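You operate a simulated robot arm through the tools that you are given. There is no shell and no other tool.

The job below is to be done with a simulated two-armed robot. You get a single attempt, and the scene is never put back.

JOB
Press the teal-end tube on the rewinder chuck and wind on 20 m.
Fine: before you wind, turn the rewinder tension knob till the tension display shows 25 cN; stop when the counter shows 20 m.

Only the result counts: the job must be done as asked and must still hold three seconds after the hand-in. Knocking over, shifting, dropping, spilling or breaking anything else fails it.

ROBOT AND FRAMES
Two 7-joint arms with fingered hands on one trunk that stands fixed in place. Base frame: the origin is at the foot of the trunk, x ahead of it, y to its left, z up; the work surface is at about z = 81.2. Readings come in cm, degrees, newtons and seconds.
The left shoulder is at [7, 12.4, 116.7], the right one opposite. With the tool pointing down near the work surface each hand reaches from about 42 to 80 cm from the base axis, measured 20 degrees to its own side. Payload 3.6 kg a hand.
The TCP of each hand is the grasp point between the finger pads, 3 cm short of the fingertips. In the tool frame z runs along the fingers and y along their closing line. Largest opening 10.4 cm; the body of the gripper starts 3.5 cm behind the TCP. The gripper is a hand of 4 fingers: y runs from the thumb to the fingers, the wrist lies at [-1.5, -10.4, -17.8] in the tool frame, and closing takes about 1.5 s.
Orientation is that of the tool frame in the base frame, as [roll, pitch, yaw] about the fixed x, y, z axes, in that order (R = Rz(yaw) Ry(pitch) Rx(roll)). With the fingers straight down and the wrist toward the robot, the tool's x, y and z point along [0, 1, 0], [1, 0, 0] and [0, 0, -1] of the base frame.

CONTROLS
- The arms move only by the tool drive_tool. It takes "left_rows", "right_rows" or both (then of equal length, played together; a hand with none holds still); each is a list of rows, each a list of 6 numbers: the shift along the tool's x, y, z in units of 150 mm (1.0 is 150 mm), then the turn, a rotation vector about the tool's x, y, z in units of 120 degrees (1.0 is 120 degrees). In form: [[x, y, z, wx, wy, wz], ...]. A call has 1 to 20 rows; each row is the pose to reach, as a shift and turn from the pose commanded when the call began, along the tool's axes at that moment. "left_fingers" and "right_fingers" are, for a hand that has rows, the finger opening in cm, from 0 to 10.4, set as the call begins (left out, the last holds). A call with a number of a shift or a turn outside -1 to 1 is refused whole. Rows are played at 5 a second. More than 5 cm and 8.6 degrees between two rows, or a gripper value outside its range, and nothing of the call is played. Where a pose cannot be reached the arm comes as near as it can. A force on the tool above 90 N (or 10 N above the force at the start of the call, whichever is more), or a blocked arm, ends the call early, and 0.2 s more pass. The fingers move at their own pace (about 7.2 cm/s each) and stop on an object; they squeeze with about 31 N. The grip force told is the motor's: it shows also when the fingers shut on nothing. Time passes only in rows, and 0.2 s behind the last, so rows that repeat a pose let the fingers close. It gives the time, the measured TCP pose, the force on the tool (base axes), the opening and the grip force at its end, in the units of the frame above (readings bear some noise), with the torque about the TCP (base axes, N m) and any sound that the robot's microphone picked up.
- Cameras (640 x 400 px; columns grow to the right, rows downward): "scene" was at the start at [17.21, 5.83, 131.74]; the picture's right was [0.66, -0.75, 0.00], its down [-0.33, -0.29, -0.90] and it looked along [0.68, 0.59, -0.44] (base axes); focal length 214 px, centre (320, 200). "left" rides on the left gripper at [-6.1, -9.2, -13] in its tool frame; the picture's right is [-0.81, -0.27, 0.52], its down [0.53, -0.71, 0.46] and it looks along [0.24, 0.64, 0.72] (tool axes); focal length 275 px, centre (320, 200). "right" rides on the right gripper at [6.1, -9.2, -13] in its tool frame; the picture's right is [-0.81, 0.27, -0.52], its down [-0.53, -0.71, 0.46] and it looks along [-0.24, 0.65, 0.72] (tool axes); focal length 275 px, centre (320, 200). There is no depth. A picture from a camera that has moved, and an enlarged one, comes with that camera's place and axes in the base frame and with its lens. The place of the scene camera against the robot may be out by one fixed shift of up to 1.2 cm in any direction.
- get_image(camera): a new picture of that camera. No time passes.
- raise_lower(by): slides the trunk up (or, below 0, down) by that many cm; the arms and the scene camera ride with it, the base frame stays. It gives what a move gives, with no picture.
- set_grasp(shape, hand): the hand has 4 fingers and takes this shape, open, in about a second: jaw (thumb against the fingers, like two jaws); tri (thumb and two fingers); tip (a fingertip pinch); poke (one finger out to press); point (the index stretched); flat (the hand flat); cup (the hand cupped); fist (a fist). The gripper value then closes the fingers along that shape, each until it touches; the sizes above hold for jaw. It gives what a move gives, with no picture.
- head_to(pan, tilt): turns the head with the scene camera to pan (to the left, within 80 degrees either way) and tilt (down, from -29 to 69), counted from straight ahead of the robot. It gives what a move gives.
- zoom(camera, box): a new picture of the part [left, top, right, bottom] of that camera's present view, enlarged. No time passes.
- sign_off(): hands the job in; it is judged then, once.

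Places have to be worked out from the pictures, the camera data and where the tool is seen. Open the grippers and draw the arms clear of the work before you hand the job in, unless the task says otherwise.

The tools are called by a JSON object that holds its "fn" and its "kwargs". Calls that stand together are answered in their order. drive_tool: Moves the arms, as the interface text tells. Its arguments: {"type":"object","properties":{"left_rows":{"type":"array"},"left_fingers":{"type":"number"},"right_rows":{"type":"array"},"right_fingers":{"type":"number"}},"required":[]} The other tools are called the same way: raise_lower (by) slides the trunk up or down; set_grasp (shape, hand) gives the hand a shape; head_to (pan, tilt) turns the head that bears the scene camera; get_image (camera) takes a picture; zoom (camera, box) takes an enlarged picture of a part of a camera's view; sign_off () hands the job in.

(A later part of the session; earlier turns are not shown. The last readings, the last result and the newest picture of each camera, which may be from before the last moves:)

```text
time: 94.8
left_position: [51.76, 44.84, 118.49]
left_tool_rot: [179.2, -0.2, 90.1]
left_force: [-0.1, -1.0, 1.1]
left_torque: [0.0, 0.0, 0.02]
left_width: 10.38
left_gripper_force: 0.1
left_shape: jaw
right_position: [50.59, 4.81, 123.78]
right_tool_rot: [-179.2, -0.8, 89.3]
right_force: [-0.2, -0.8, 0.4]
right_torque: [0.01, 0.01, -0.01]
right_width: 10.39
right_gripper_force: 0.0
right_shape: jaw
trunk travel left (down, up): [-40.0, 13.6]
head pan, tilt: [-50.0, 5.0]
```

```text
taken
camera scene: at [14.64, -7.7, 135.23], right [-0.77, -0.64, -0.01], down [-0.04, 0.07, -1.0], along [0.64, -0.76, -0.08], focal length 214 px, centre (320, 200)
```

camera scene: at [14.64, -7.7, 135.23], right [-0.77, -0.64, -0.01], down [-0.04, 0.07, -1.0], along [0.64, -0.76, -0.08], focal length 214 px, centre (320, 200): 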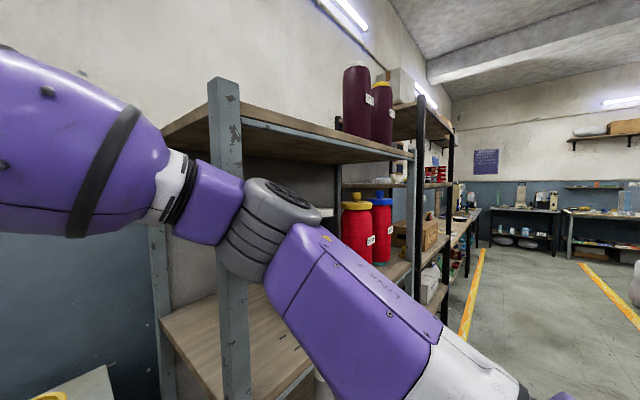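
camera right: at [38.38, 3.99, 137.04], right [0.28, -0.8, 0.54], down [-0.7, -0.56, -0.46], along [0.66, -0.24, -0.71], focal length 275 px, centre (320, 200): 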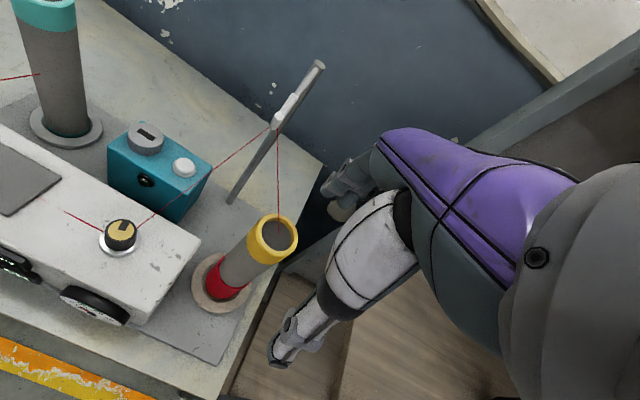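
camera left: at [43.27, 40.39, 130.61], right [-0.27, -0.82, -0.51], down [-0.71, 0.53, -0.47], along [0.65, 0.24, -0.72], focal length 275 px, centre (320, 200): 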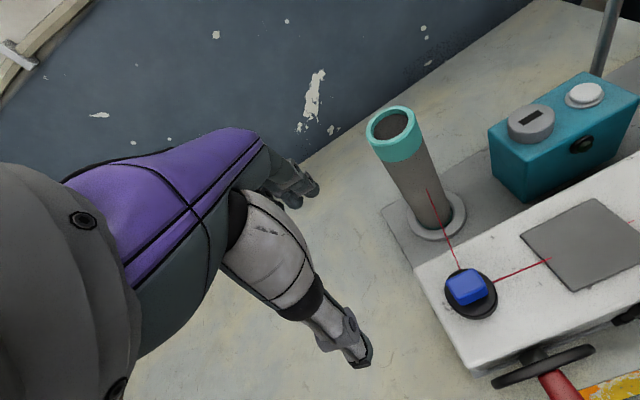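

The body is still pushed by about (−1.5, −1.0) cm. I look from other angles to find the contact point on the right arm.

{"fn": "head_to", "kwargs": {"pan": -30, "tilt": 10}}

{"fn": "get_image", "kwargs": {"camera": "scene"}}

{"fn": "head_to", "kwargs": {"pan": -75, "tilt": 35}}

{"fn": "get_image", "kwargs": {"camera": "scene"}}

```text
time: 95.7
left_position: [51.75, 44.81, 118.57]
left_tool_rot: [179.2, -0.2, 90.0]
left_force: [-0.5, -0.2, 0.1]
left_torque: [-0.01, -0.02, 0.02]
left_width: 10.39
left_gripper_force: 0.1
left_shape: jaw
right_position: [50.61, 4.96, 124.05]
right_tool_rot: [-179.5, -0.8, 89.5]
right_force: [1.0, -0.2, -1.5]
right_torque: [0.0, -0.03, 0.02]
right_width: 10.42
right_gripper_force: 0.1
right_shape: jaw
trunk travel left (down, up): [-40.0, 13.6]
head pan, tilt: [-30.0, 10.0]
```

```text
taken
camera scene: at [16.84, -5.28, 134.49], right [-0.5, -0.87, -0.01], down [-0.14, 0.09, -0.99], along [0.85, -0.49, -0.16], focal length 214 px, centre (320, 200)
```

scene: 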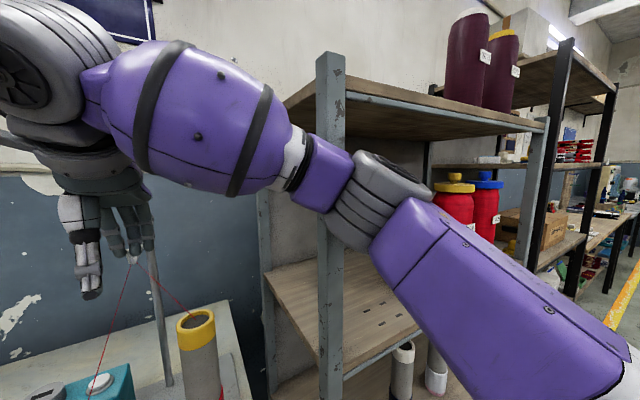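

```text
time: 96.8
left_position: [51.78, 44.71, 118.47]
left_tool_rot: [179.3, -0.1, 90.0]
left_force: [0.2, 0.1, 0.4]
left_torque: [0.0, 0.01, 0.0]
left_width: 10.4
left_gripper_force: 0.0
left_shape: jaw
right_position: [50.65, 4.9, 124.1]
right_tool_rot: [-179.5, -0.8, 89.4]
right_force: [-0.2, -0.7, 0.2]
right_torque: [-0.03, 0.02, 0.03]
right_width: 10.4
right_gripper_force: 0.1
right_shape: jaw
trunk travel left (down, up): [-40.0, 13.6]
head pan, tilt: [-75.0, 35.0]
```

```text
taken
camera scene: at [11.13, -9.1, 130.41], right [-0.97, -0.26, -0.01], down [-0.14, 0.56, -0.82], along [0.22, -0.79, -0.57], focal length 214 px, centre (320, 200)
```

scene: 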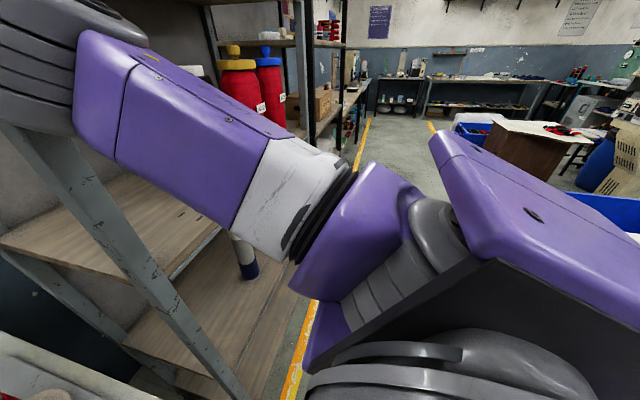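

The forearm near the elbow is against the rack's front post. I draw the right hand back towards the body (−x) and slightly up to free it.

{"fn": "drive_tool", "kwargs": {"right_rows": [[0, -0.1, -0.05, 0, 0, 0], [0, -0.2, -0.1, 0, 0, 0], [0, -0.3, -0.15, 0, 0, 0], [0, -0.4, -0.2, 0, 0, 0], [0, -0.5, -0.2, 0, 0, 0], [0, -0.5, -0.2, 0, 0, 0], [0, -0.5, -0.2, 0, 0, 0]]}}

{"fn": "head_to", "kwargs": {"pan": -30, "tilt": 10}}

{"fn": "get_image", "kwargs": {"camera": "scene"}}

```text
time: 98.4
left_position: [53.04, 45.17, 117.69]
left_tool_rot: [-180.0, 0.0, 90.1]
left_force: [0.6, 0.5, 0.3]
left_torque: [0.0, 0.0, 0.0]
left_width: 10.37
left_gripper_force: 0.0
left_shape: jaw
right_position: [44.57, 5.36, 126.51]
right_tool_rot: [-178.9, -0.6, 89.6]
right_force: [0.7, -0.2, -0.2]
right_torque: [0.0, -0.01, 0.01]
right_width: 10.41
right_gripper_force: 0.1
right_shape: jaw
trunk travel left (down, up): [-40.0, 13.6]
head pan, tilt: [-75.0, 35.0]
```

```text
time: 99.5
left_position: [53.08, 45.19, 117.78]
left_tool_rot: [-180.0, 0.0, 90.1]
left_force: [-0.5, 0.3, -0.6]
left_torque: [0.01, 0.01, 0.0]
left_width: 10.4
left_gripper_force: 0.2
left_shape: jaw
right_position: [44.57, 5.34, 126.52]
right_tool_rot: [-178.8, -0.6, 89.5]
right_force: [0.3, 0.5, -0.3]
right_torque: [0.01, 0.01, -0.02]
right_width: 10.39
right_gripper_force: 0.1
right_shape: jaw
trunk travel left (down, up): [-40.0, 13.6]
head pan, tilt: [-30.0, 10.0]
```

```text
taken
camera scene: at [18.34, -4.83, 134.31], right [-0.5, -0.87, 0.0], down [-0.15, 0.09, -0.98], along [0.85, -0.49, -0.17], focal length 214 px, centre (320, 200)
```

scene: 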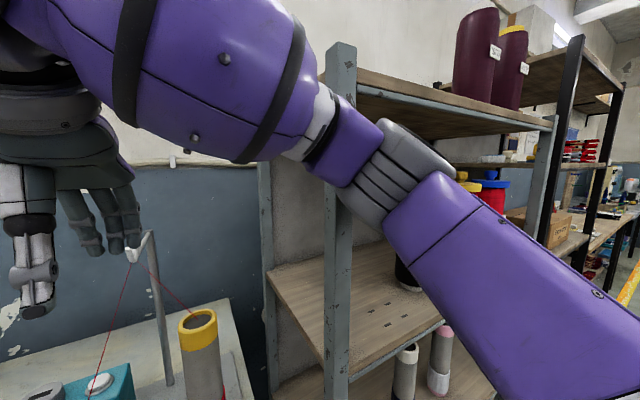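

The left hand reads exactly its commanded pose again, so the body is free and back in place. I ease the right hand a little further back, to leave room for the left hand at the knob.

{"fn": "drive_tool", "kwargs": {"right_rows": [[-0.07, -0.1, -0.05, 0, 0, 0], [-0.14, -0.2, -0.1, 0, 0, 0], [-0.2, -0.3, -0.15, 0, 0, 0], [-0.27, -0.35, -0.2, 0, 0, 0], [-0.27, -0.35, -0.2, 0, 0, 0], [-0.27, -0.35, -0.2, 0, 0, 0]]}}

{"fn": "get_image", "kwargs": {"camera": "scene"}}

{"fn": "get_image", "kwargs": {"camera": "right"}}

```text
time: 100.9
left_position: [53.12, 45.06, 117.63]
left_tool_rot: [-179.9, 0.1, 90.1]
left_force: [-0.2, -0.3, 0.0]
left_torque: [0.01, 0.0, 0.0]
left_width: 10.41
left_gripper_force: 0.0
left_shape: jaw
right_position: [39.36, 1.22, 129.67]
right_tool_rot: [-178.8, -0.5, 89.4]
right_force: [-0.2, -0.6, 0.6]
right_torque: [0.02, -0.01, 0.03]
right_width: 10.42
right_gripper_force: 0.1
right_shape: jaw
trunk travel left (down, up): [-40.0, 13.6]
head pan, tilt: [-30.0, 10.0]
```

```text
taken
camera scene: at [18.38, -4.85, 134.31], right [-0.5, -0.87, 0.0], down [-0.15, 0.09, -0.98], along [0.85, -0.49, -0.17], focal length 214 px, centre (320, 200)
```

scene: 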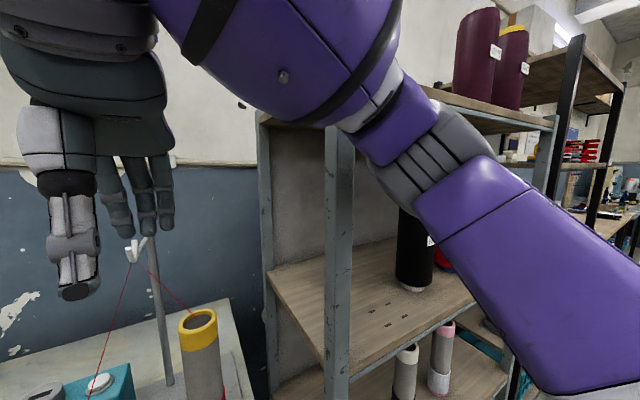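

```text
taken
camera right: at [30.65, 7.35, 142.86], right [0.28, -0.82, 0.5], down [-0.73, -0.52, -0.45], along [0.63, -0.24, -0.74], focal length 275 px, centre (320, 200)
```

right: 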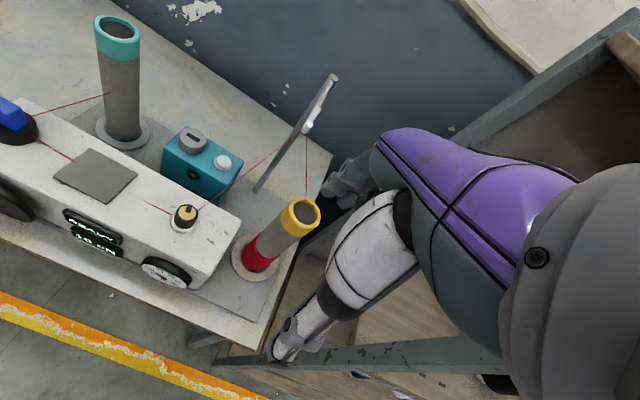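

The body is in its nominal place, and the right hand camera now gives a good overview of displays, gauge, knob and tube. I bring the left hand across, high above the housing, towards the knob.

{"fn": "drive_tool", "kwargs": {"left_rows": [[-0.2, 0, 0, 0, 0, 0], [-0.4, 0, 0, 0, 0, 0], [-0.6, -0.03, 0, 0, 0, 0], [-0.8, -0.06, 0, 0, 0, 0], [-0.98, -0.09, 0, 0, 0, 0]]}}

{"fn": "drive_tool", "kwargs": {"left_rows": [[-0.2, 0, 0, 0, 0, 0], [-0.4, 0, 0, 0, 0, 0], [-0.6, 0, 0, 0, 0, 0], [-0.8, 0, 0.1, 0, 0, 0], [-0.98, 0, 0.2, 0, 0, 0], [-0.98, 0, 0.2, 0, 0, 0]]}}

{"fn": "get_image", "kwargs": {"camera": "left"}}

{"fn": "get_image", "kwargs": {"camera": "right"}}

```text
time: 102.1
left_position: [51.78, 30.47, 117.69]
left_tool_rot: [180.0, 0.0, 90.1]
left_force: [-0.3, -0.3, -0.8]
left_torque: [-0.01, 0.02, 0.05]
left_width: 10.41
left_gripper_force: 0.0
left_shape: jaw
right_position: [39.48, 1.32, 129.64]
right_tool_rot: [-178.8, -0.8, 89.5]
right_force: [0.9, -0.3, 0.3]
right_torque: [0.01, 0.0, 0.02]
right_width: 10.38
right_gripper_force: 0.1
right_shape: jaw
trunk travel left (down, up): [-40.0, 13.6]
head pan, tilt: [-30.0, 10.0]
```

```text
time: 103.5
left_position: [51.77, 15.8, 114.49]
left_tool_rot: [-180.0, 0.0, 90.0]
left_force: [0.3, 0.5, -1.2]
left_torque: [-0.01, 0.02, 0.01]
left_width: 10.42
left_gripper_force: 0.0
left_shape: jaw
right_position: [39.48, 1.34, 129.53]
right_tool_rot: [-178.8, -0.6, 89.5]
right_force: [0.0, 0.0, -0.4]
right_torque: [-0.01, -0.01, 0.05]
right_width: 10.4
right_gripper_force: 0.0
right_shape: jaw
trunk travel left (down, up): [-40.0, 13.6]
head pan, tilt: [-30.0, 10.0]
```

```text
taken
camera left: at [42.65, 9.62, 127.61], right [-0.27, -0.81, -0.52], down [-0.71, 0.53, -0.46], along [0.64, 0.24, -0.72], focal length 275 px, centre (320, 200)
```

left: 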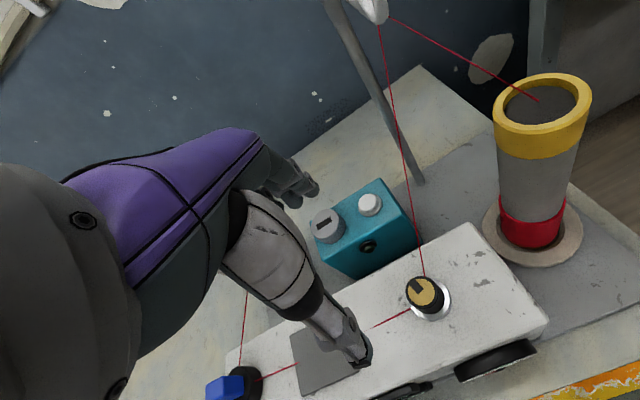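

```text
taken
camera right: at [30.66, 7.42, 142.85], right [0.28, -0.82, 0.5], down [-0.73, -0.52, -0.45], along [0.63, -0.24, -0.74], focal length 275 px, centre (320, 200)
```

right: 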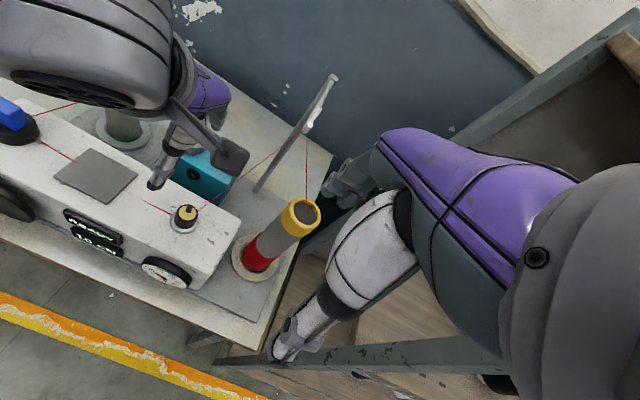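

The knob cap triangulates to about (51.6, 13.1). I narrow the opening to 6 cm and descend over it to z ≈ 103 for a closer check.

{"fn": "drive_tool", "kwargs": {"left_rows": [[-0.06, 0, 0.1, 0, 0, 0], [-0.12, -0.005, 0.25, 0, 0, 0], [-0.187, -0.01, 0.4, 0, 0, 0], [-0.187, -0.01, 0.55, 0, 0, 0], [-0.187, -0.01, 0.75, 0, 0, 0], [-0.187, -0.01, 0.75, 0, 0, 0]], "left_fingers": 6}}

{"fn": "get_image", "kwargs": {"camera": "left"}}

{"fn": "zoom", "kwargs": {"camera": "right", "box": [120, 130, 260, 260]}}

{"fn": "head_to", "kwargs": {"pan": 25, "tilt": 42}}

{"fn": "get_image", "kwargs": {"camera": "scene"}}

```text
time: 104.9
left_position: [51.67, 12.96, 103.44]
left_tool_rot: [-179.9, 0.0, 90.2]
left_force: [0.5, 0.6, 0.9]
left_torque: [0.03, 0.02, 0.0]
left_width: 6.03
left_gripper_force: 0.0
left_shape: jaw
right_position: [39.36, 1.36, 129.58]
right_tool_rot: [-178.9, -0.6, 89.5]
right_force: [0.2, -0.9, 0.4]
right_torque: [0.0, -0.04, 0.03]
right_width: 10.41
right_gripper_force: 0.0
right_shape: jaw
trunk travel left (down, up): [-40.0, 13.6]
head pan, tilt: [-30.0, 10.0]
```

```text
taken
camera left: at [42.5, 6.8, 116.47], right [-0.27, -0.81, -0.52], down [-0.71, 0.53, -0.46], along [0.64, 0.24, -0.72], focal length 275 px, centre (320, 200)
```

left: 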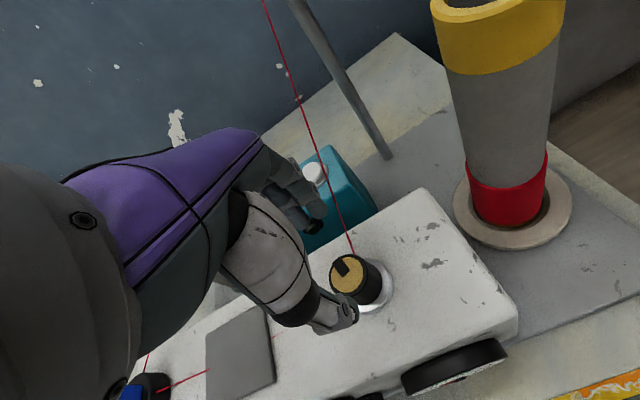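

```text
3.08 times, centred on (190, 195) of right
camera zoom: at [30.62, 7.37, 142.87], right [0.28, -0.82, 0.5], down [-0.73, -0.52, -0.45], along [0.63, -0.24, -0.74], focal length 847 px, centre (720, 215)
```

zoom: 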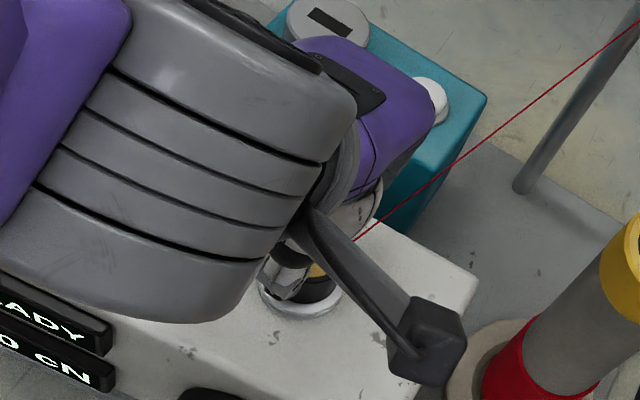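

```text
time: 106.2
left_position: [51.73, 12.94, 103.42]
left_tool_rot: [-180.0, 0.0, 90.1]
left_force: [-0.4, -0.2, -0.2]
left_torque: [-0.02, 0.0, -0.01]
left_width: 6.03
left_gripper_force: 0.1
left_shape: jaw
right_position: [39.72, 1.28, 129.39]
right_tool_rot: [-178.7, -0.5, 89.1]
right_force: [-0.7, 0.3, 0.8]
right_torque: [0.03, 0.04, 0.01]
right_width: 10.42
right_gripper_force: 0.1
right_shape: jaw
trunk travel left (down, up): [-40.0, 13.6]
head pan, tilt: [25.0, 42.0]
```

```text
taken
camera scene: at [19.05, 3.08, 132.32], right [0.35, -0.94, 0.0], down [-0.35, -0.13, -0.93], along [0.87, 0.33, -0.38], focal length 214 px, centre (320, 200)
```

scene: 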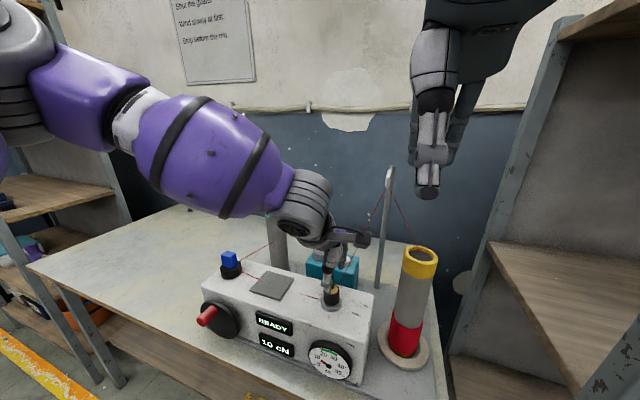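

The head camera seems not to have reached the commanded tilt, maybe because it is close to the right hand. I take another look at the views.

{"fn": "zoom", "kwargs": {"camera": "scene", "box": [190, 230, 390, 390]}}

{"fn": "zoom", "kwargs": {"camera": "left", "box": [260, 200, 440, 340]}}

```text
2.50 times, centred on (290, 310) of scene
camera zoom: at [19.05, 3.08, 132.32], right [0.35, -0.94, 0.0], down [-0.35, -0.13, -0.93], along [0.87, 0.33, -0.38], focal length 536 px, centre (395, -75)
```

zoom: 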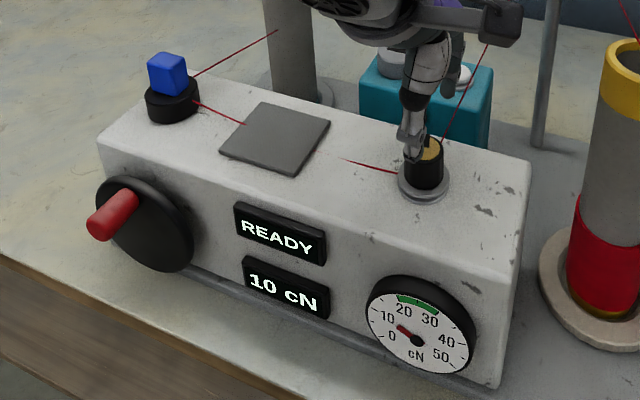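

```text
2.86 times, centred on (350, 270) of left
camera zoom: at [42.56, 6.81, 116.48], right [-0.27, -0.81, -0.52], down [-0.71, 0.53, -0.46], along [0.64, 0.24, -0.72], focal length 786 px, centre (234, 0)
```

zoom: 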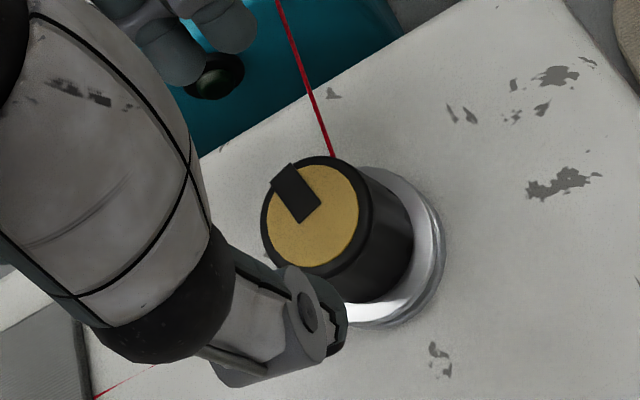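

Combining five views, the knob top is really at (51.0, 13.1, 98.7), with its base near z = 94.5. I shift accordingly and lower so that the fingertips straddle the knob at about z = 95.4.

{"fn": "drive_tool", "kwargs": {"left_rows": [[0.01, -0.03, 0, 0, 0, 0], [0.01, -0.047, 0.05, 0, 0, 0], [0.01, -0.047, 0.13, 0, 0, 0], [0.01, -0.047, 0.2, 0, 0, 0], [0.01, -0.047, 0.27, 0, 0, 0], [0.01, -0.047, 0.335, 0, 0, 0], [0.01, -0.047, 0.335, 0, 0, 0]]}}

{"fn": "zoom", "kwargs": {"camera": "scene", "box": [190, 230, 390, 390]}}

{"fn": "zoom", "kwargs": {"camera": "left", "box": [240, 180, 440, 340]}}

```text
time: 107.8
left_position: [50.99, 13.03, 98.26]
left_tool_rot: [-180.0, 0.0, 89.9]
left_force: [0.6, 0.0, 0.0]
left_torque: [-0.04, -0.02, 0.01]
left_width: 6.04
left_gripper_force: 0.0
left_shape: jaw
right_position: [39.58, 1.32, 129.41]
right_tool_rot: [-178.6, -0.4, 89.2]
right_force: [-0.1, 0.0, 0.2]
right_torque: [0.03, -0.04, -0.01]
right_width: 10.4
right_gripper_force: 0.0
right_shape: jaw
trunk travel left (down, up): [-40.0, 13.6]
head pan, tilt: [25.0, 42.0]
```

```text
2.50 times, centred on (290, 310) of scene
camera zoom: at [18.93, 3.3, 132.33], right [0.38, -0.93, 0.0], down [-0.35, -0.14, -0.93], along [0.86, 0.35, -0.38], focal length 536 px, centre (395, -75)
```

zoom: 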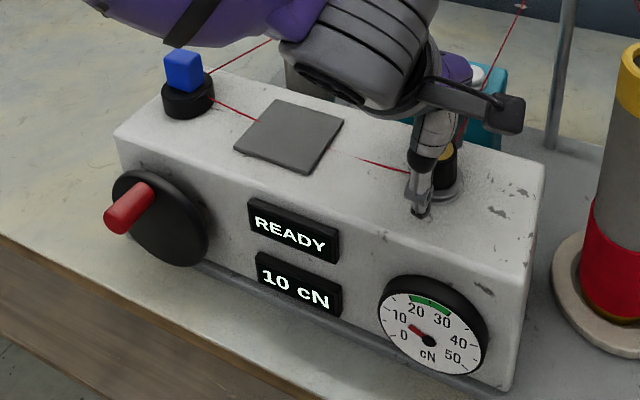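

```text
2.50 times, centred on (340, 260) of left
camera zoom: at [41.82, 6.97, 111.42], right [-0.27, -0.81, -0.52], down [-0.71, 0.53, -0.46], along [0.64, 0.24, -0.72], focal length 688 px, centre (270, 50)
```

zoom: 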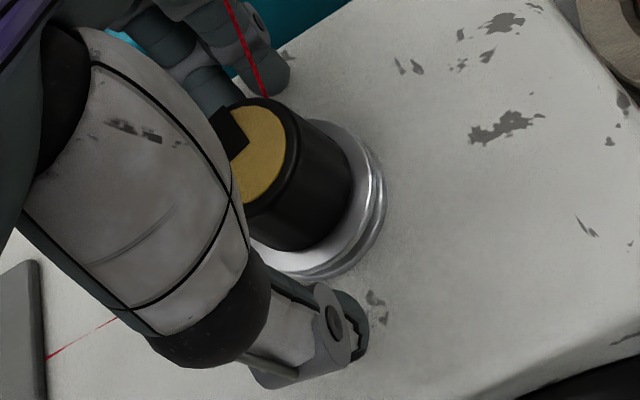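

The knob cap coincides with the grasp point. I close the fingers on the knob.

{"fn": "drive_tool", "kwargs": {"left_rows": [[0, 0, 0, 0, 0, 0], [0, 0, 0, 0, 0, 0], [0, 0, 0, 0, 0, 0], [0, 0, 0, 0, 0, 0], [0, 0, 0, 0, 0, 0], [0, 0, 0, 0, 0, 0], [0, 0, 0, 0, 0, 0]], "left_fingers": 0}}

{"fn": "zoom", "kwargs": {"camera": "scene", "box": [190, 230, 390, 390]}}

{"fn": "zoom", "kwargs": {"camera": "left", "box": [240, 180, 440, 340]}}

```text
time: 109.4
left_position: [50.99, 13.17, 98.28]
left_tool_rot: [-179.9, 0.0, 90.0]
left_force: [-3.6, 0.4, -2.9]
left_torque: [0.03, 0.1, 0.02]
left_width: 2.54
left_gripper_force: 30.5
left_shape: jaw
right_position: [39.54, 1.3, 129.46]
right_tool_rot: [-178.7, -0.5, 89.2]
right_force: [-0.2, 0.3, 0.5]
right_torque: [0.01, 0.0, 0.0]
right_width: 10.4
right_gripper_force: 0.1
right_shape: jaw
trunk travel left (down, up): [-40.0, 13.6]
head pan, tilt: [25.0, 42.0]
```

```text
2.50 times, centred on (290, 310) of scene
camera zoom: at [18.88, 3.34, 132.33], right [0.38, -0.93, 0.0], down [-0.35, -0.14, -0.93], along [0.86, 0.35, -0.38], focal length 536 px, centre (395, -75)
```

zoom: 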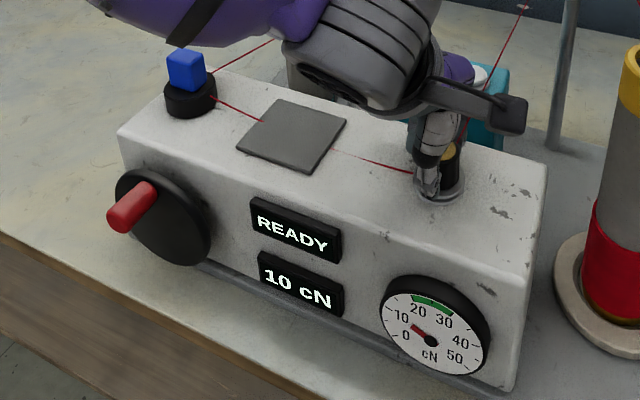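

```text
2.50 times, centred on (340, 260) of left
camera zoom: at [41.79, 6.98, 111.42], right [-0.27, -0.81, -0.52], down [-0.71, 0.53, -0.45], along [0.64, 0.24, -0.72], focal length 688 px, centre (270, 50)
```

zoom: 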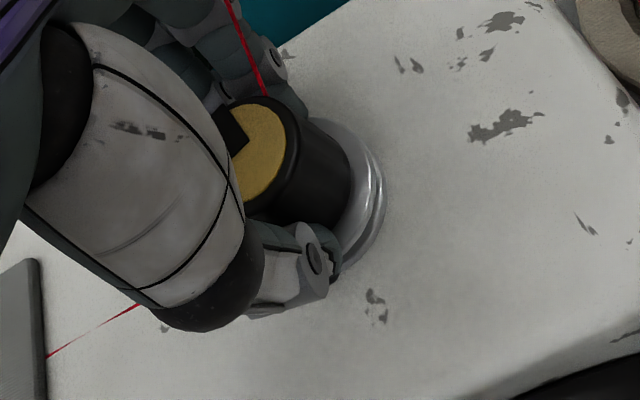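

The grip is on the knob (width 2.54). I turn it a trial 16° clockwise as seen from above and read the display.

{"fn": "drive_tool", "kwargs": {"left_rows": [[0, 0, 0, 0, 0, 0.044], [0, 0, 0, 0, 0, 0.089], [0, 0, 0, 0, 0, 0.133], [0, 0, 0, 0, 0, 0.133]]}}

{"fn": "zoom", "kwargs": {"camera": "scene", "box": [190, 230, 390, 390]}}

{"fn": "zoom", "kwargs": {"camera": "left", "box": [240, 180, 440, 340]}}

```text
time: 110.4
left_position: [50.94, 13.31, 98.25]
left_tool_rot: [179.9, 0.0, 74.0]
left_force: [-3.4, 1.7, -4.8]
left_torque: [-0.02, 0.04, 0.03]
left_width: 2.52
left_gripper_force: 31.5
left_shape: jaw
right_position: [39.54, 1.33, 129.32]
right_tool_rot: [-178.7, -0.4, 89.3]
right_force: [0.7, 0.2, 0.2]
right_torque: [0.01, 0.02, 0.02]
right_width: 10.42
right_gripper_force: 0.0
right_shape: jaw
trunk travel left (down, up): [-40.0, 13.6]
head pan, tilt: [25.0, 42.0]
```

```text
2.50 times, centred on (290, 310) of scene
camera zoom: at [18.91, 3.39, 132.33], right [0.38, -0.92, 0.0], down [-0.35, -0.14, -0.93], along [0.86, 0.35, -0.38], focal length 536 px, centre (395, -75)
```

zoom: 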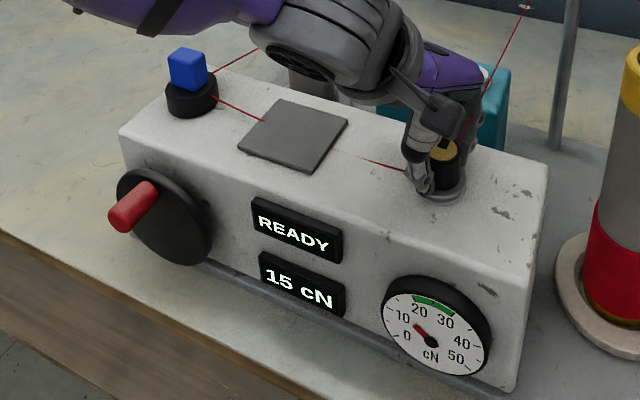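

```text
2.50 times, centred on (340, 260) of left
camera zoom: at [40.47, 9.76, 111.44], right [-0.49, -0.7, -0.52], down [-0.54, 0.71, -0.45], along [0.69, 0.06, -0.72], focal length 688 px, centre (270, 50)
```

zoom: 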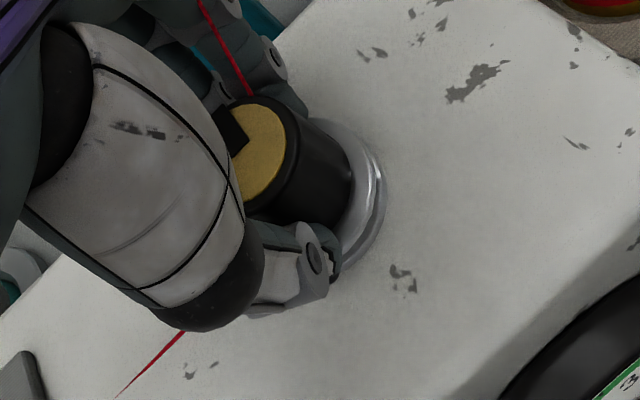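

16° clockwise raised the tension from 10 to 15 cN, about 3.2° per cN. I turn a further 28° and read again before the fine adjustment.

{"fn": "drive_tool", "kwargs": {"left_rows": [[0, 0, 0, 0, 0, 0.055], [0, 0, 0, 0, 0, 0.11], [0, 0, 0, 0, 0, 0.165], [0, 0, 0, 0, 0, 0.2], [0, 0, 0, 0, 0, 0.233], [0, 0, 0, 0, 0, 0.233]]}}

{"fn": "zoom", "kwargs": {"camera": "scene", "box": [190, 230, 390, 390]}}

```text
time: 111.8
left_position: [50.97, 13.24, 98.42]
left_tool_rot: [179.9, 0.0, 46.1]
left_force: [1.0, 1.3, -5.7]
left_torque: [0.0, -0.08, 0.01]
left_width: 2.53
left_gripper_force: 31.0
left_shape: jaw
right_position: [39.5, 1.31, 129.29]
right_tool_rot: [-178.8, -0.4, 89.3]
right_force: [0.6, -0.2, -0.7]
right_torque: [0.0, -0.02, 0.04]
right_width: 10.38
right_gripper_force: 0.0
right_shape: jaw
trunk travel left (down, up): [-40.0, 13.6]
head pan, tilt: [25.0, 42.0]
```

```text
2.50 times, centred on (290, 310) of scene
camera zoom: at [18.96, 3.41, 132.32], right [0.39, -0.92, 0.0], down [-0.35, -0.15, -0.93], along [0.85, 0.36, -0.38], focal length 536 px, centre (395, -75)
```

zoom: 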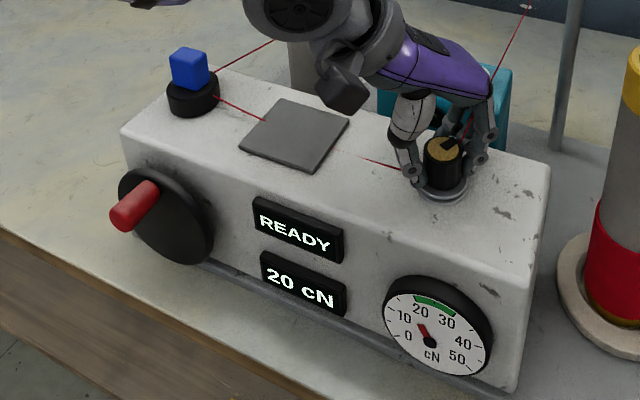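

Now 20 cN after 44° in all, so it seems to move in 5 cN steps of roughly 20–24°. I turn 20° further.

{"fn": "drive_tool", "kwargs": {"left_rows": [[0, 0, 0, 0, 0, 0.05], [0, 0, 0, 0, 0, 0.1], [0, 0, 0, 0, 0, 0.135], [0, 0, 0, 0, 0, 0.167], [0, 0, 0, 0, 0, 0.167]]}}

{"fn": "zoom", "kwargs": {"camera": "scene", "box": [190, 230, 390, 390]}}

{"fn": "zoom", "kwargs": {"camera": "left", "box": [240, 180, 440, 340]}}

```text
time: 113.0
left_position: [50.91, 13.03, 98.52]
left_tool_rot: [-180.0, 0.1, 26.0]
left_force: [1.9, 2.9, -4.2]
left_torque: [0.02, -0.05, 0.0]
left_width: 2.49
left_gripper_force: 31.2
left_shape: jaw
right_position: [39.59, 1.4, 129.29]
right_tool_rot: [-178.7, -0.5, 89.3]
right_force: [0.8, 0.8, 0.1]
right_torque: [0.0, -0.02, 0.0]
right_width: 10.4
right_gripper_force: 0.0
right_shape: jaw
trunk travel left (down, up): [-40.0, 13.6]
head pan, tilt: [25.0, 42.0]
```

```text
2.50 times, centred on (290, 310) of scene
camera zoom: at [18.96, 3.45, 132.31], right [0.39, -0.92, 0.0], down [-0.35, -0.15, -0.93], along [0.85, 0.36, -0.38], focal length 536 px, centre (395, -75)
```

zoom: 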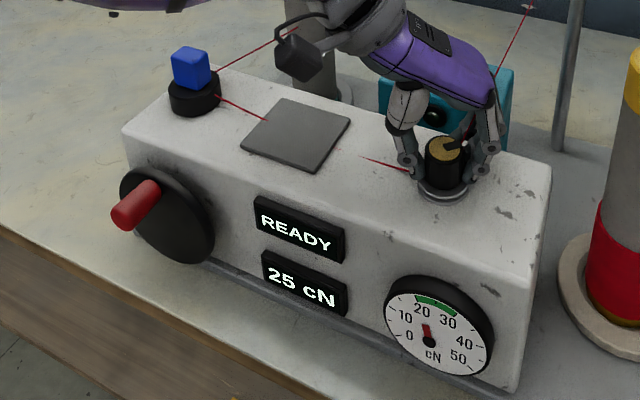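

```text
2.50 times, centred on (340, 260) of left
camera zoom: at [41.49, 18.68, 111.46], right [-0.85, -0.11, -0.52], down [0.17, 0.87, -0.46], along [0.5, -0.47, -0.72], focal length 688 px, centre (270, 50)
```

zoom: 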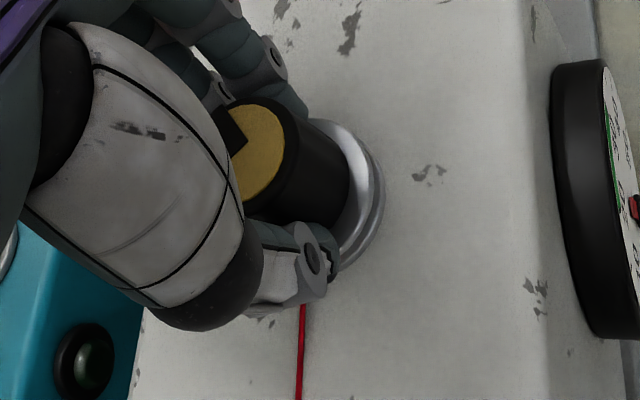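

The display shows 25 cN. I zoom in on the gauge and display to be sure before letting go.

{"fn": "zoom", "kwargs": {"camera": "scene", "box": [260, 300, 350, 385]}}

```text
4.71 times, centred on (305, 342) of scene
camera zoom: at [18.96, 3.45, 132.31], right [0.39, -0.92, 0.0], down [-0.35, -0.15, -0.93], along [0.85, 0.36, -0.38], focal length 1009 px, centre (391, -471)
```

zoom: 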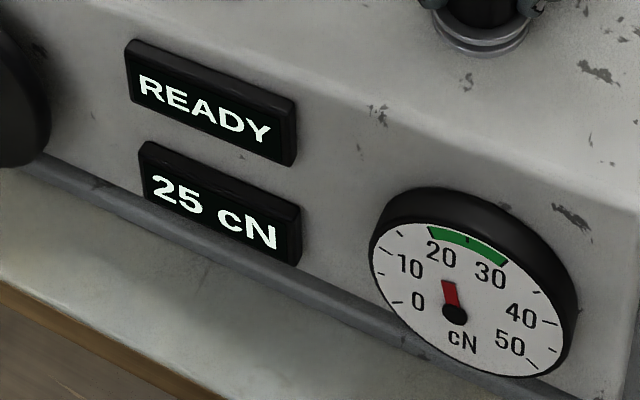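

The display clearly shows 25 cN. I open the fingers and lift straight up off the knob, then check that the reading holds.

{"fn": "drive_tool", "kwargs": {"left_rows": [[0, 0, 0, 0, 0, 0], [0, 0, 0, 0, 0, 0], [0, 0, 0, 0, 0, 0], [0, 0, 0, 0, 0, 0]], "left_fingers": 7}}

{"fn": "drive_tool", "kwargs": {"left_rows": [[0, 0, -0.1, 0, 0, 0], [0, 0, -0.25, 0, 0, 0], [0, 0, -0.4, 0, 0, 0], [0, 0, -0.55, 0, 0, 0], [0, 0, -0.7, 0, 0, 0], [0, 0, -0.7, 0, 0, 0]]}}

{"fn": "zoom", "kwargs": {"camera": "scene", "box": [190, 230, 390, 390]}}

{"fn": "get_image", "kwargs": {"camera": "left"}}

```text
time: 114.0
left_position: [50.96, 13.07, 98.46]
left_tool_rot: [180.0, 0.0, 26.1]
left_force: [0.2, -0.1, 0.8]
left_torque: [0.0, -0.02, -0.02]
left_width: 6.94
left_gripper_force: 0.0
left_shape: jaw
right_position: [39.63, 1.19, 129.4]
right_tool_rot: [-178.6, -0.5, 89.2]
right_force: [-0.8, -0.1, 0.1]
right_torque: [-0.01, -0.01, -0.02]
right_width: 10.42
right_gripper_force: 0.1
right_shape: jaw
trunk travel left (down, up): [-40.0, 13.6]
head pan, tilt: [25.0, 42.0]
```

```text
time: 115.4
left_position: [50.98, 13.09, 108.81]
left_tool_rot: [-180.0, 0.0, 26.2]
left_force: [0.4, -0.4, -0.3]
left_torque: [-0.04, -0.01, 0.05]
left_width: 6.98
left_gripper_force: 0.1
left_shape: jaw
right_position: [39.6, 1.26, 129.4]
right_tool_rot: [-178.8, -0.5, 89.3]
right_force: [-1.1, 0.2, -0.5]
right_torque: [-0.02, -0.01, 0.01]
right_width: 10.41
right_gripper_force: 0.0
right_shape: jaw
trunk travel left (down, up): [-40.0, 13.6]
head pan, tilt: [25.0, 42.0]
```

```text
2.50 times, centred on (290, 310) of scene
camera zoom: at [18.89, 3.46, 132.31], right [0.39, -0.92, 0.0], down [-0.35, -0.15, -0.93], along [0.85, 0.36, -0.38], focal length 536 px, centre (395, -75)
```

zoom: 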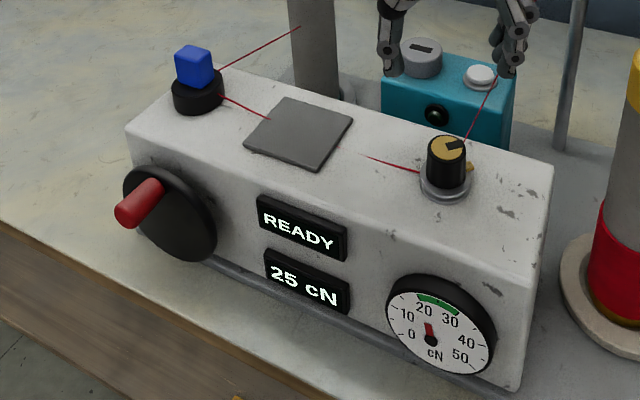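

```text
taken
camera left: at [41.45, 18.61, 121.97], right [-0.85, -0.11, -0.52], down [0.16, 0.87, -0.46], along [0.5, -0.47, -0.72], focal length 275 px, centre (320, 200)
```

left: 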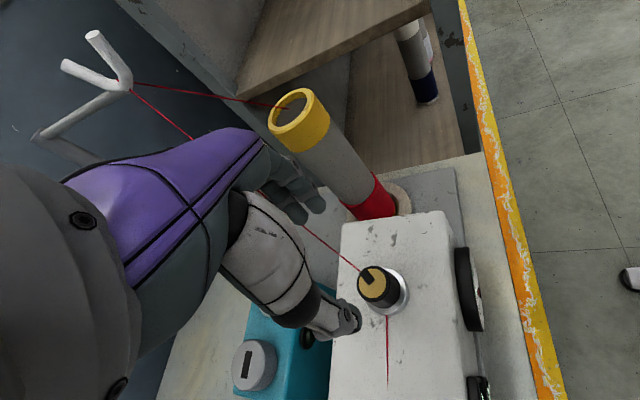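

The tension setting of 25 cN holds. Now I turn the left hand back to its normal yaw while moving it up and left towards the crank.

{"fn": "drive_tool", "kwargs": {"left_rows": [[0, -0.05, -0.08, 0, 0, -0.06], [0, -0.12, -0.16, 0, 0, -0.12], [0, -0.22, -0.24, 0, 0, -0.18], [0, -0.34, -0.3, 0, 0, -0.24], [0, -0.46, -0.333, 0, 0, -0.3], [0, -0.58, -0.333, 0, 0, -0.36], [-0.005, -0.7, -0.333, 0, 0, -0.42], [-0.009, -0.8, -0.333, 0, 0, -0.48], [-0.009, -0.894, -0.333, 0, 0, -0.533], [-0.009, -0.894, -0.333, 0, 0, -0.533]]}}

{"fn": "get_image", "kwargs": {"camera": "left"}}

{"fn": "get_image", "kwargs": {"camera": "scene"}}

```text
time: 117.6
left_position: [45.02, 25.14, 113.9]
left_tool_rot: [179.9, 0.0, 90.2]
left_force: [0.2, 0.0, 0.1]
left_torque: [-0.02, 0.0, 0.06]
left_width: 6.98
left_gripper_force: 0.0
left_shape: jaw
right_position: [39.55, 1.3, 129.35]
right_tool_rot: [-178.7, -0.6, 89.3]
right_force: [-0.3, -0.2, -0.1]
right_torque: [0.0, -0.01, 0.03]
right_width: 10.39
right_gripper_force: 0.0
right_shape: jaw
trunk travel left (down, up): [-40.0, 13.6]
head pan, tilt: [25.0, 42.0]
```

```text
taken
camera left: at [35.86, 18.98, 126.98], right [-0.27, -0.81, -0.52], down [-0.71, 0.53, -0.46], along [0.64, 0.25, -0.72], focal length 275 px, centre (320, 200)
```

left: 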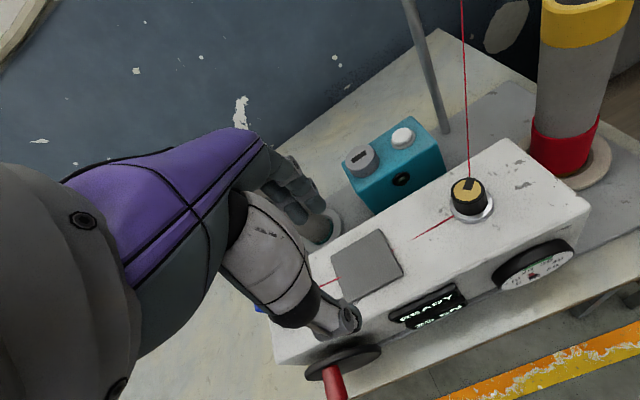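

```text
taken
camera scene: at [18.87, 3.48, 132.3], right [0.4, -0.92, 0.0], down [-0.35, -0.15, -0.92], along [0.85, 0.37, -0.38], focal length 214 px, centre (320, 200)
```

scene: 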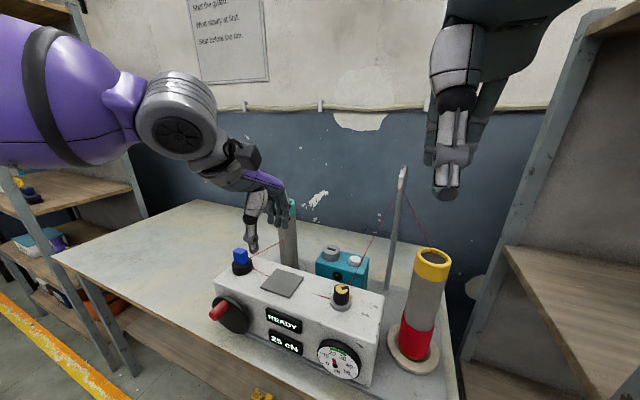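

I move the left hand back and to the left so its camera can look straight at the crank.

{"fn": "drive_tool", "kwargs": {"left_rows": [[0.1, -0.16, 0, 0, 0, 0], [0.3, -0.32, 0, 0, 0, 0], [0.5, -0.48, 0.05, 0, 0, 0], [0.7, -0.64, 0.1, 0, 0, 0], [0.9, -0.78, 0.2, 0, 0, 0], [0.98, -0.8, 0.25, 0, 0, 0], [0.98, -0.8, 0.25, 0, 0, 0]]}}

{"fn": "get_image", "kwargs": {"camera": "left"}}

{"fn": "zoom", "kwargs": {"camera": "scene", "box": [190, 230, 310, 370]}}

{"fn": "zoom", "kwargs": {"camera": "right", "box": [0, 90, 260, 300]}}

```text
time: 119.2
left_position: [32.93, 39.86, 110.22]
left_tool_rot: [-180.0, 0.0, 90.0]
left_force: [0.2, -0.7, -0.4]
left_torque: [-0.01, -0.01, -0.02]
left_width: 6.97
left_gripper_force: 0.2
left_shape: jaw
right_position: [39.53, 1.24, 129.27]
right_tool_rot: [-178.7, -0.4, 89.3]
right_force: [-1.1, 0.0, 0.1]
right_torque: [-0.04, 0.0, -0.02]
right_width: 10.39
right_gripper_force: 0.2
right_shape: jaw
trunk travel left (down, up): [-40.0, 13.6]
head pan, tilt: [25.0, 42.0]
```

```text
taken
camera left: at [23.77, 33.69, 123.22], right [-0.27, -0.81, -0.52], down [-0.71, 0.53, -0.46], along [0.64, 0.24, -0.72], focal length 275 px, centre (320, 200)
```

left: 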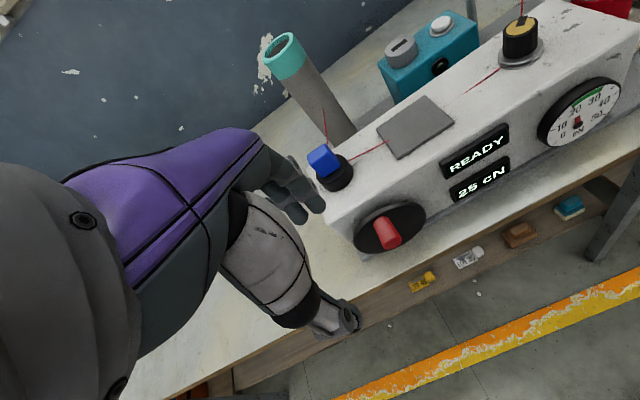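

```text
2.86 times, centred on (250, 300) of scene
camera zoom: at [18.86, 3.52, 132.29], right [0.4, -0.92, 0.0], down [-0.35, -0.15, -0.92], along [0.85, 0.37, -0.38], focal length 613 px, centre (520, -86)
```

zoom: 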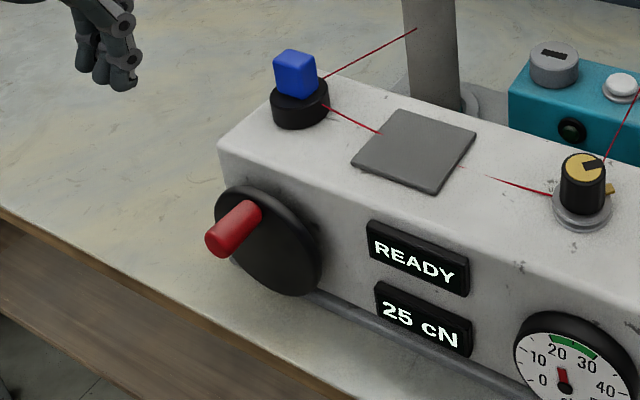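

```text
1.90 times, centred on (130, 195) of right
camera zoom: at [30.83, 7.42, 142.69], right [0.28, -0.82, 0.5], down [-0.73, -0.52, -0.44], along [0.62, -0.25, -0.74], focal length 524 px, centre (682, 210)
```

zoom: 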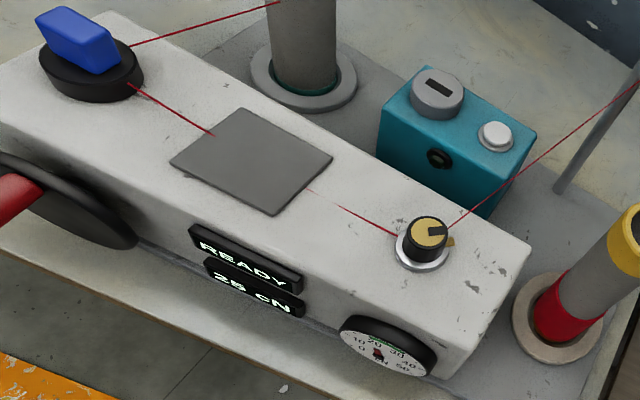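

A clear view of the crank and displays now. I zoom in on the crank to measure its centre and the handle.

{"fn": "zoom", "kwargs": {"camera": "left", "box": [330, 180, 450, 270]}}

{"fn": "zoom", "kwargs": {"camera": "scene", "box": [200, 280, 280, 345]}}

{"fn": "zoom", "kwargs": {"camera": "left", "box": [250, 20, 380, 210]}}

```text
4.44 times, centred on (390, 225) of left
camera zoom: at [23.77, 33.69, 123.22], right [-0.27, -0.81, -0.52], down [-0.71, 0.53, -0.46], along [0.64, 0.24, -0.72], focal length 1224 px, centre (9, 89)
```

zoom: 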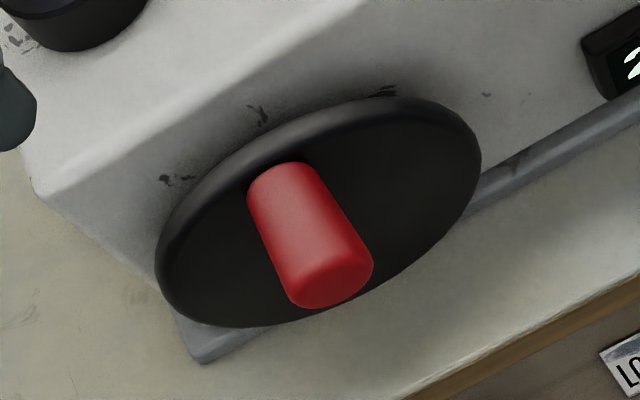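

```text
6.15 times, centred on (240, 312) of scene
camera zoom: at [18.86, 3.52, 132.29], right [0.4, -0.92, 0.0], down [-0.35, -0.15, -0.92], along [0.85, 0.37, -0.38], focal length 1320 px, centre (812, -492)
```

zoom: 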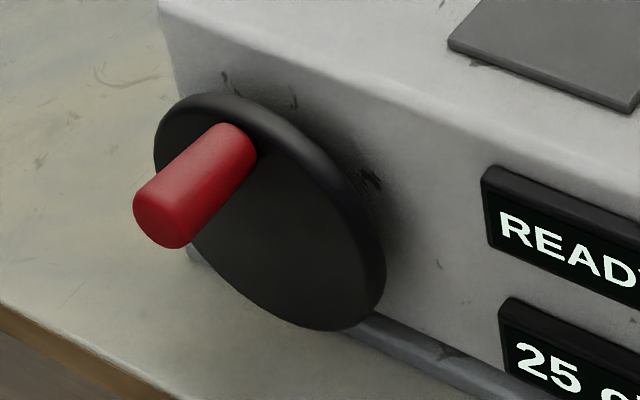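

```text
2.11 times, centred on (315, 115) of left
camera zoom: at [23.77, 33.69, 123.22], right [-0.27, -0.81, -0.52], down [-0.71, 0.53, -0.46], along [0.64, 0.24, -0.72], focal length 580 px, centre (330, 379)
```

zoom: 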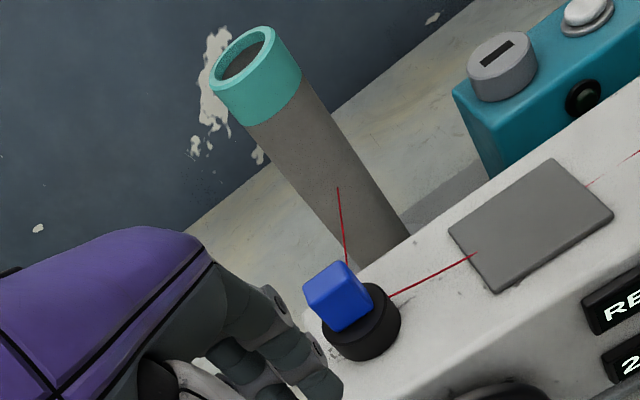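

The handle is a red stub about 2.1 cm thick, running along x from 39.4 to 43 at (y 37.4, z 92.0), straight above the crank axis at about (43.4, 37.3, 88.1), so its radius is about 3.9 cm. I'll push it round with one finger pointing forwards, so I pitch the left hand up first.

{"fn": "drive_tool", "kwargs": {"left_rows": [[0.01, 0.03, 0, -0.064, 0, 0], [0.02, 0.06, 0, -0.128, 0, 0], [0.03, 0.09, 0, -0.192, 0, 0], [0.04, 0.12, 0, -0.256, 0, 0], [0.05, 0.15, 0, -0.32, 0, 0], [0.06, 0.18, 0, -0.384, 0, 0], [0.07, 0.2, 0, -0.448, 0, 0], [0.07, 0.22, 0, -0.512, 0, 0], [0.07, 0.24, 0, -0.576, 0, 0], [0.07, 0.26, 0, -0.64, 0, 0], [0.07, 0.27, 0, -0.7, 0, 0], [0.07, 0.27, 0, -0.7, 0, 0]]}}

{"fn": "get_image", "kwargs": {"camera": "left"}}

{"fn": "get_image", "kwargs": {"camera": "scene"}}

```text
time: 121.8
left_position: [37.06, 40.81, 110.12]
left_tool_rot: [95.9, 0.0, 90.1]
left_force: [0.4, -0.4, 0.2]
left_torque: [-0.01, -0.01, 0.0]
left_width: 6.99
left_gripper_force: 0.1
left_shape: jaw
right_position: [39.63, 1.21, 129.49]
right_tool_rot: [-178.6, -0.4, 89.3]
right_force: [0.1, 0.3, -0.2]
right_torque: [-0.04, 0.0, -0.01]
right_width: 10.39
right_gripper_force: 0.0
right_shape: jaw
trunk travel left (down, up): [-40.0, 13.6]
head pan, tilt: [25.0, 42.0]
```

```text
taken
camera left: at [23.11, 34.66, 102.42], right [0.49, -0.81, -0.33], down [0.38, 0.53, -0.76], along [0.79, 0.24, 0.57], focal length 275 px, centre (320, 200)
```

left: 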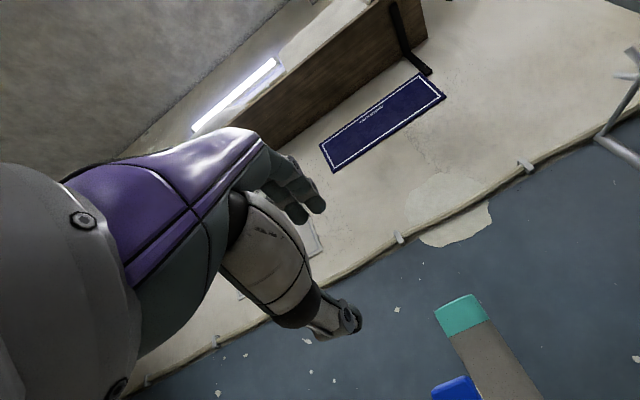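

```text
taken
camera scene: at [18.82, 3.54, 132.28], right [0.4, -0.92, 0.0], down [-0.35, -0.15, -0.92], along [0.85, 0.37, -0.38], focal length 214 px, centre (320, 200)
```

scene: 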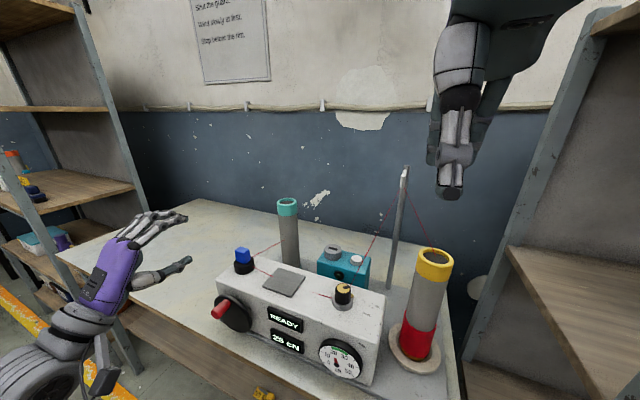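

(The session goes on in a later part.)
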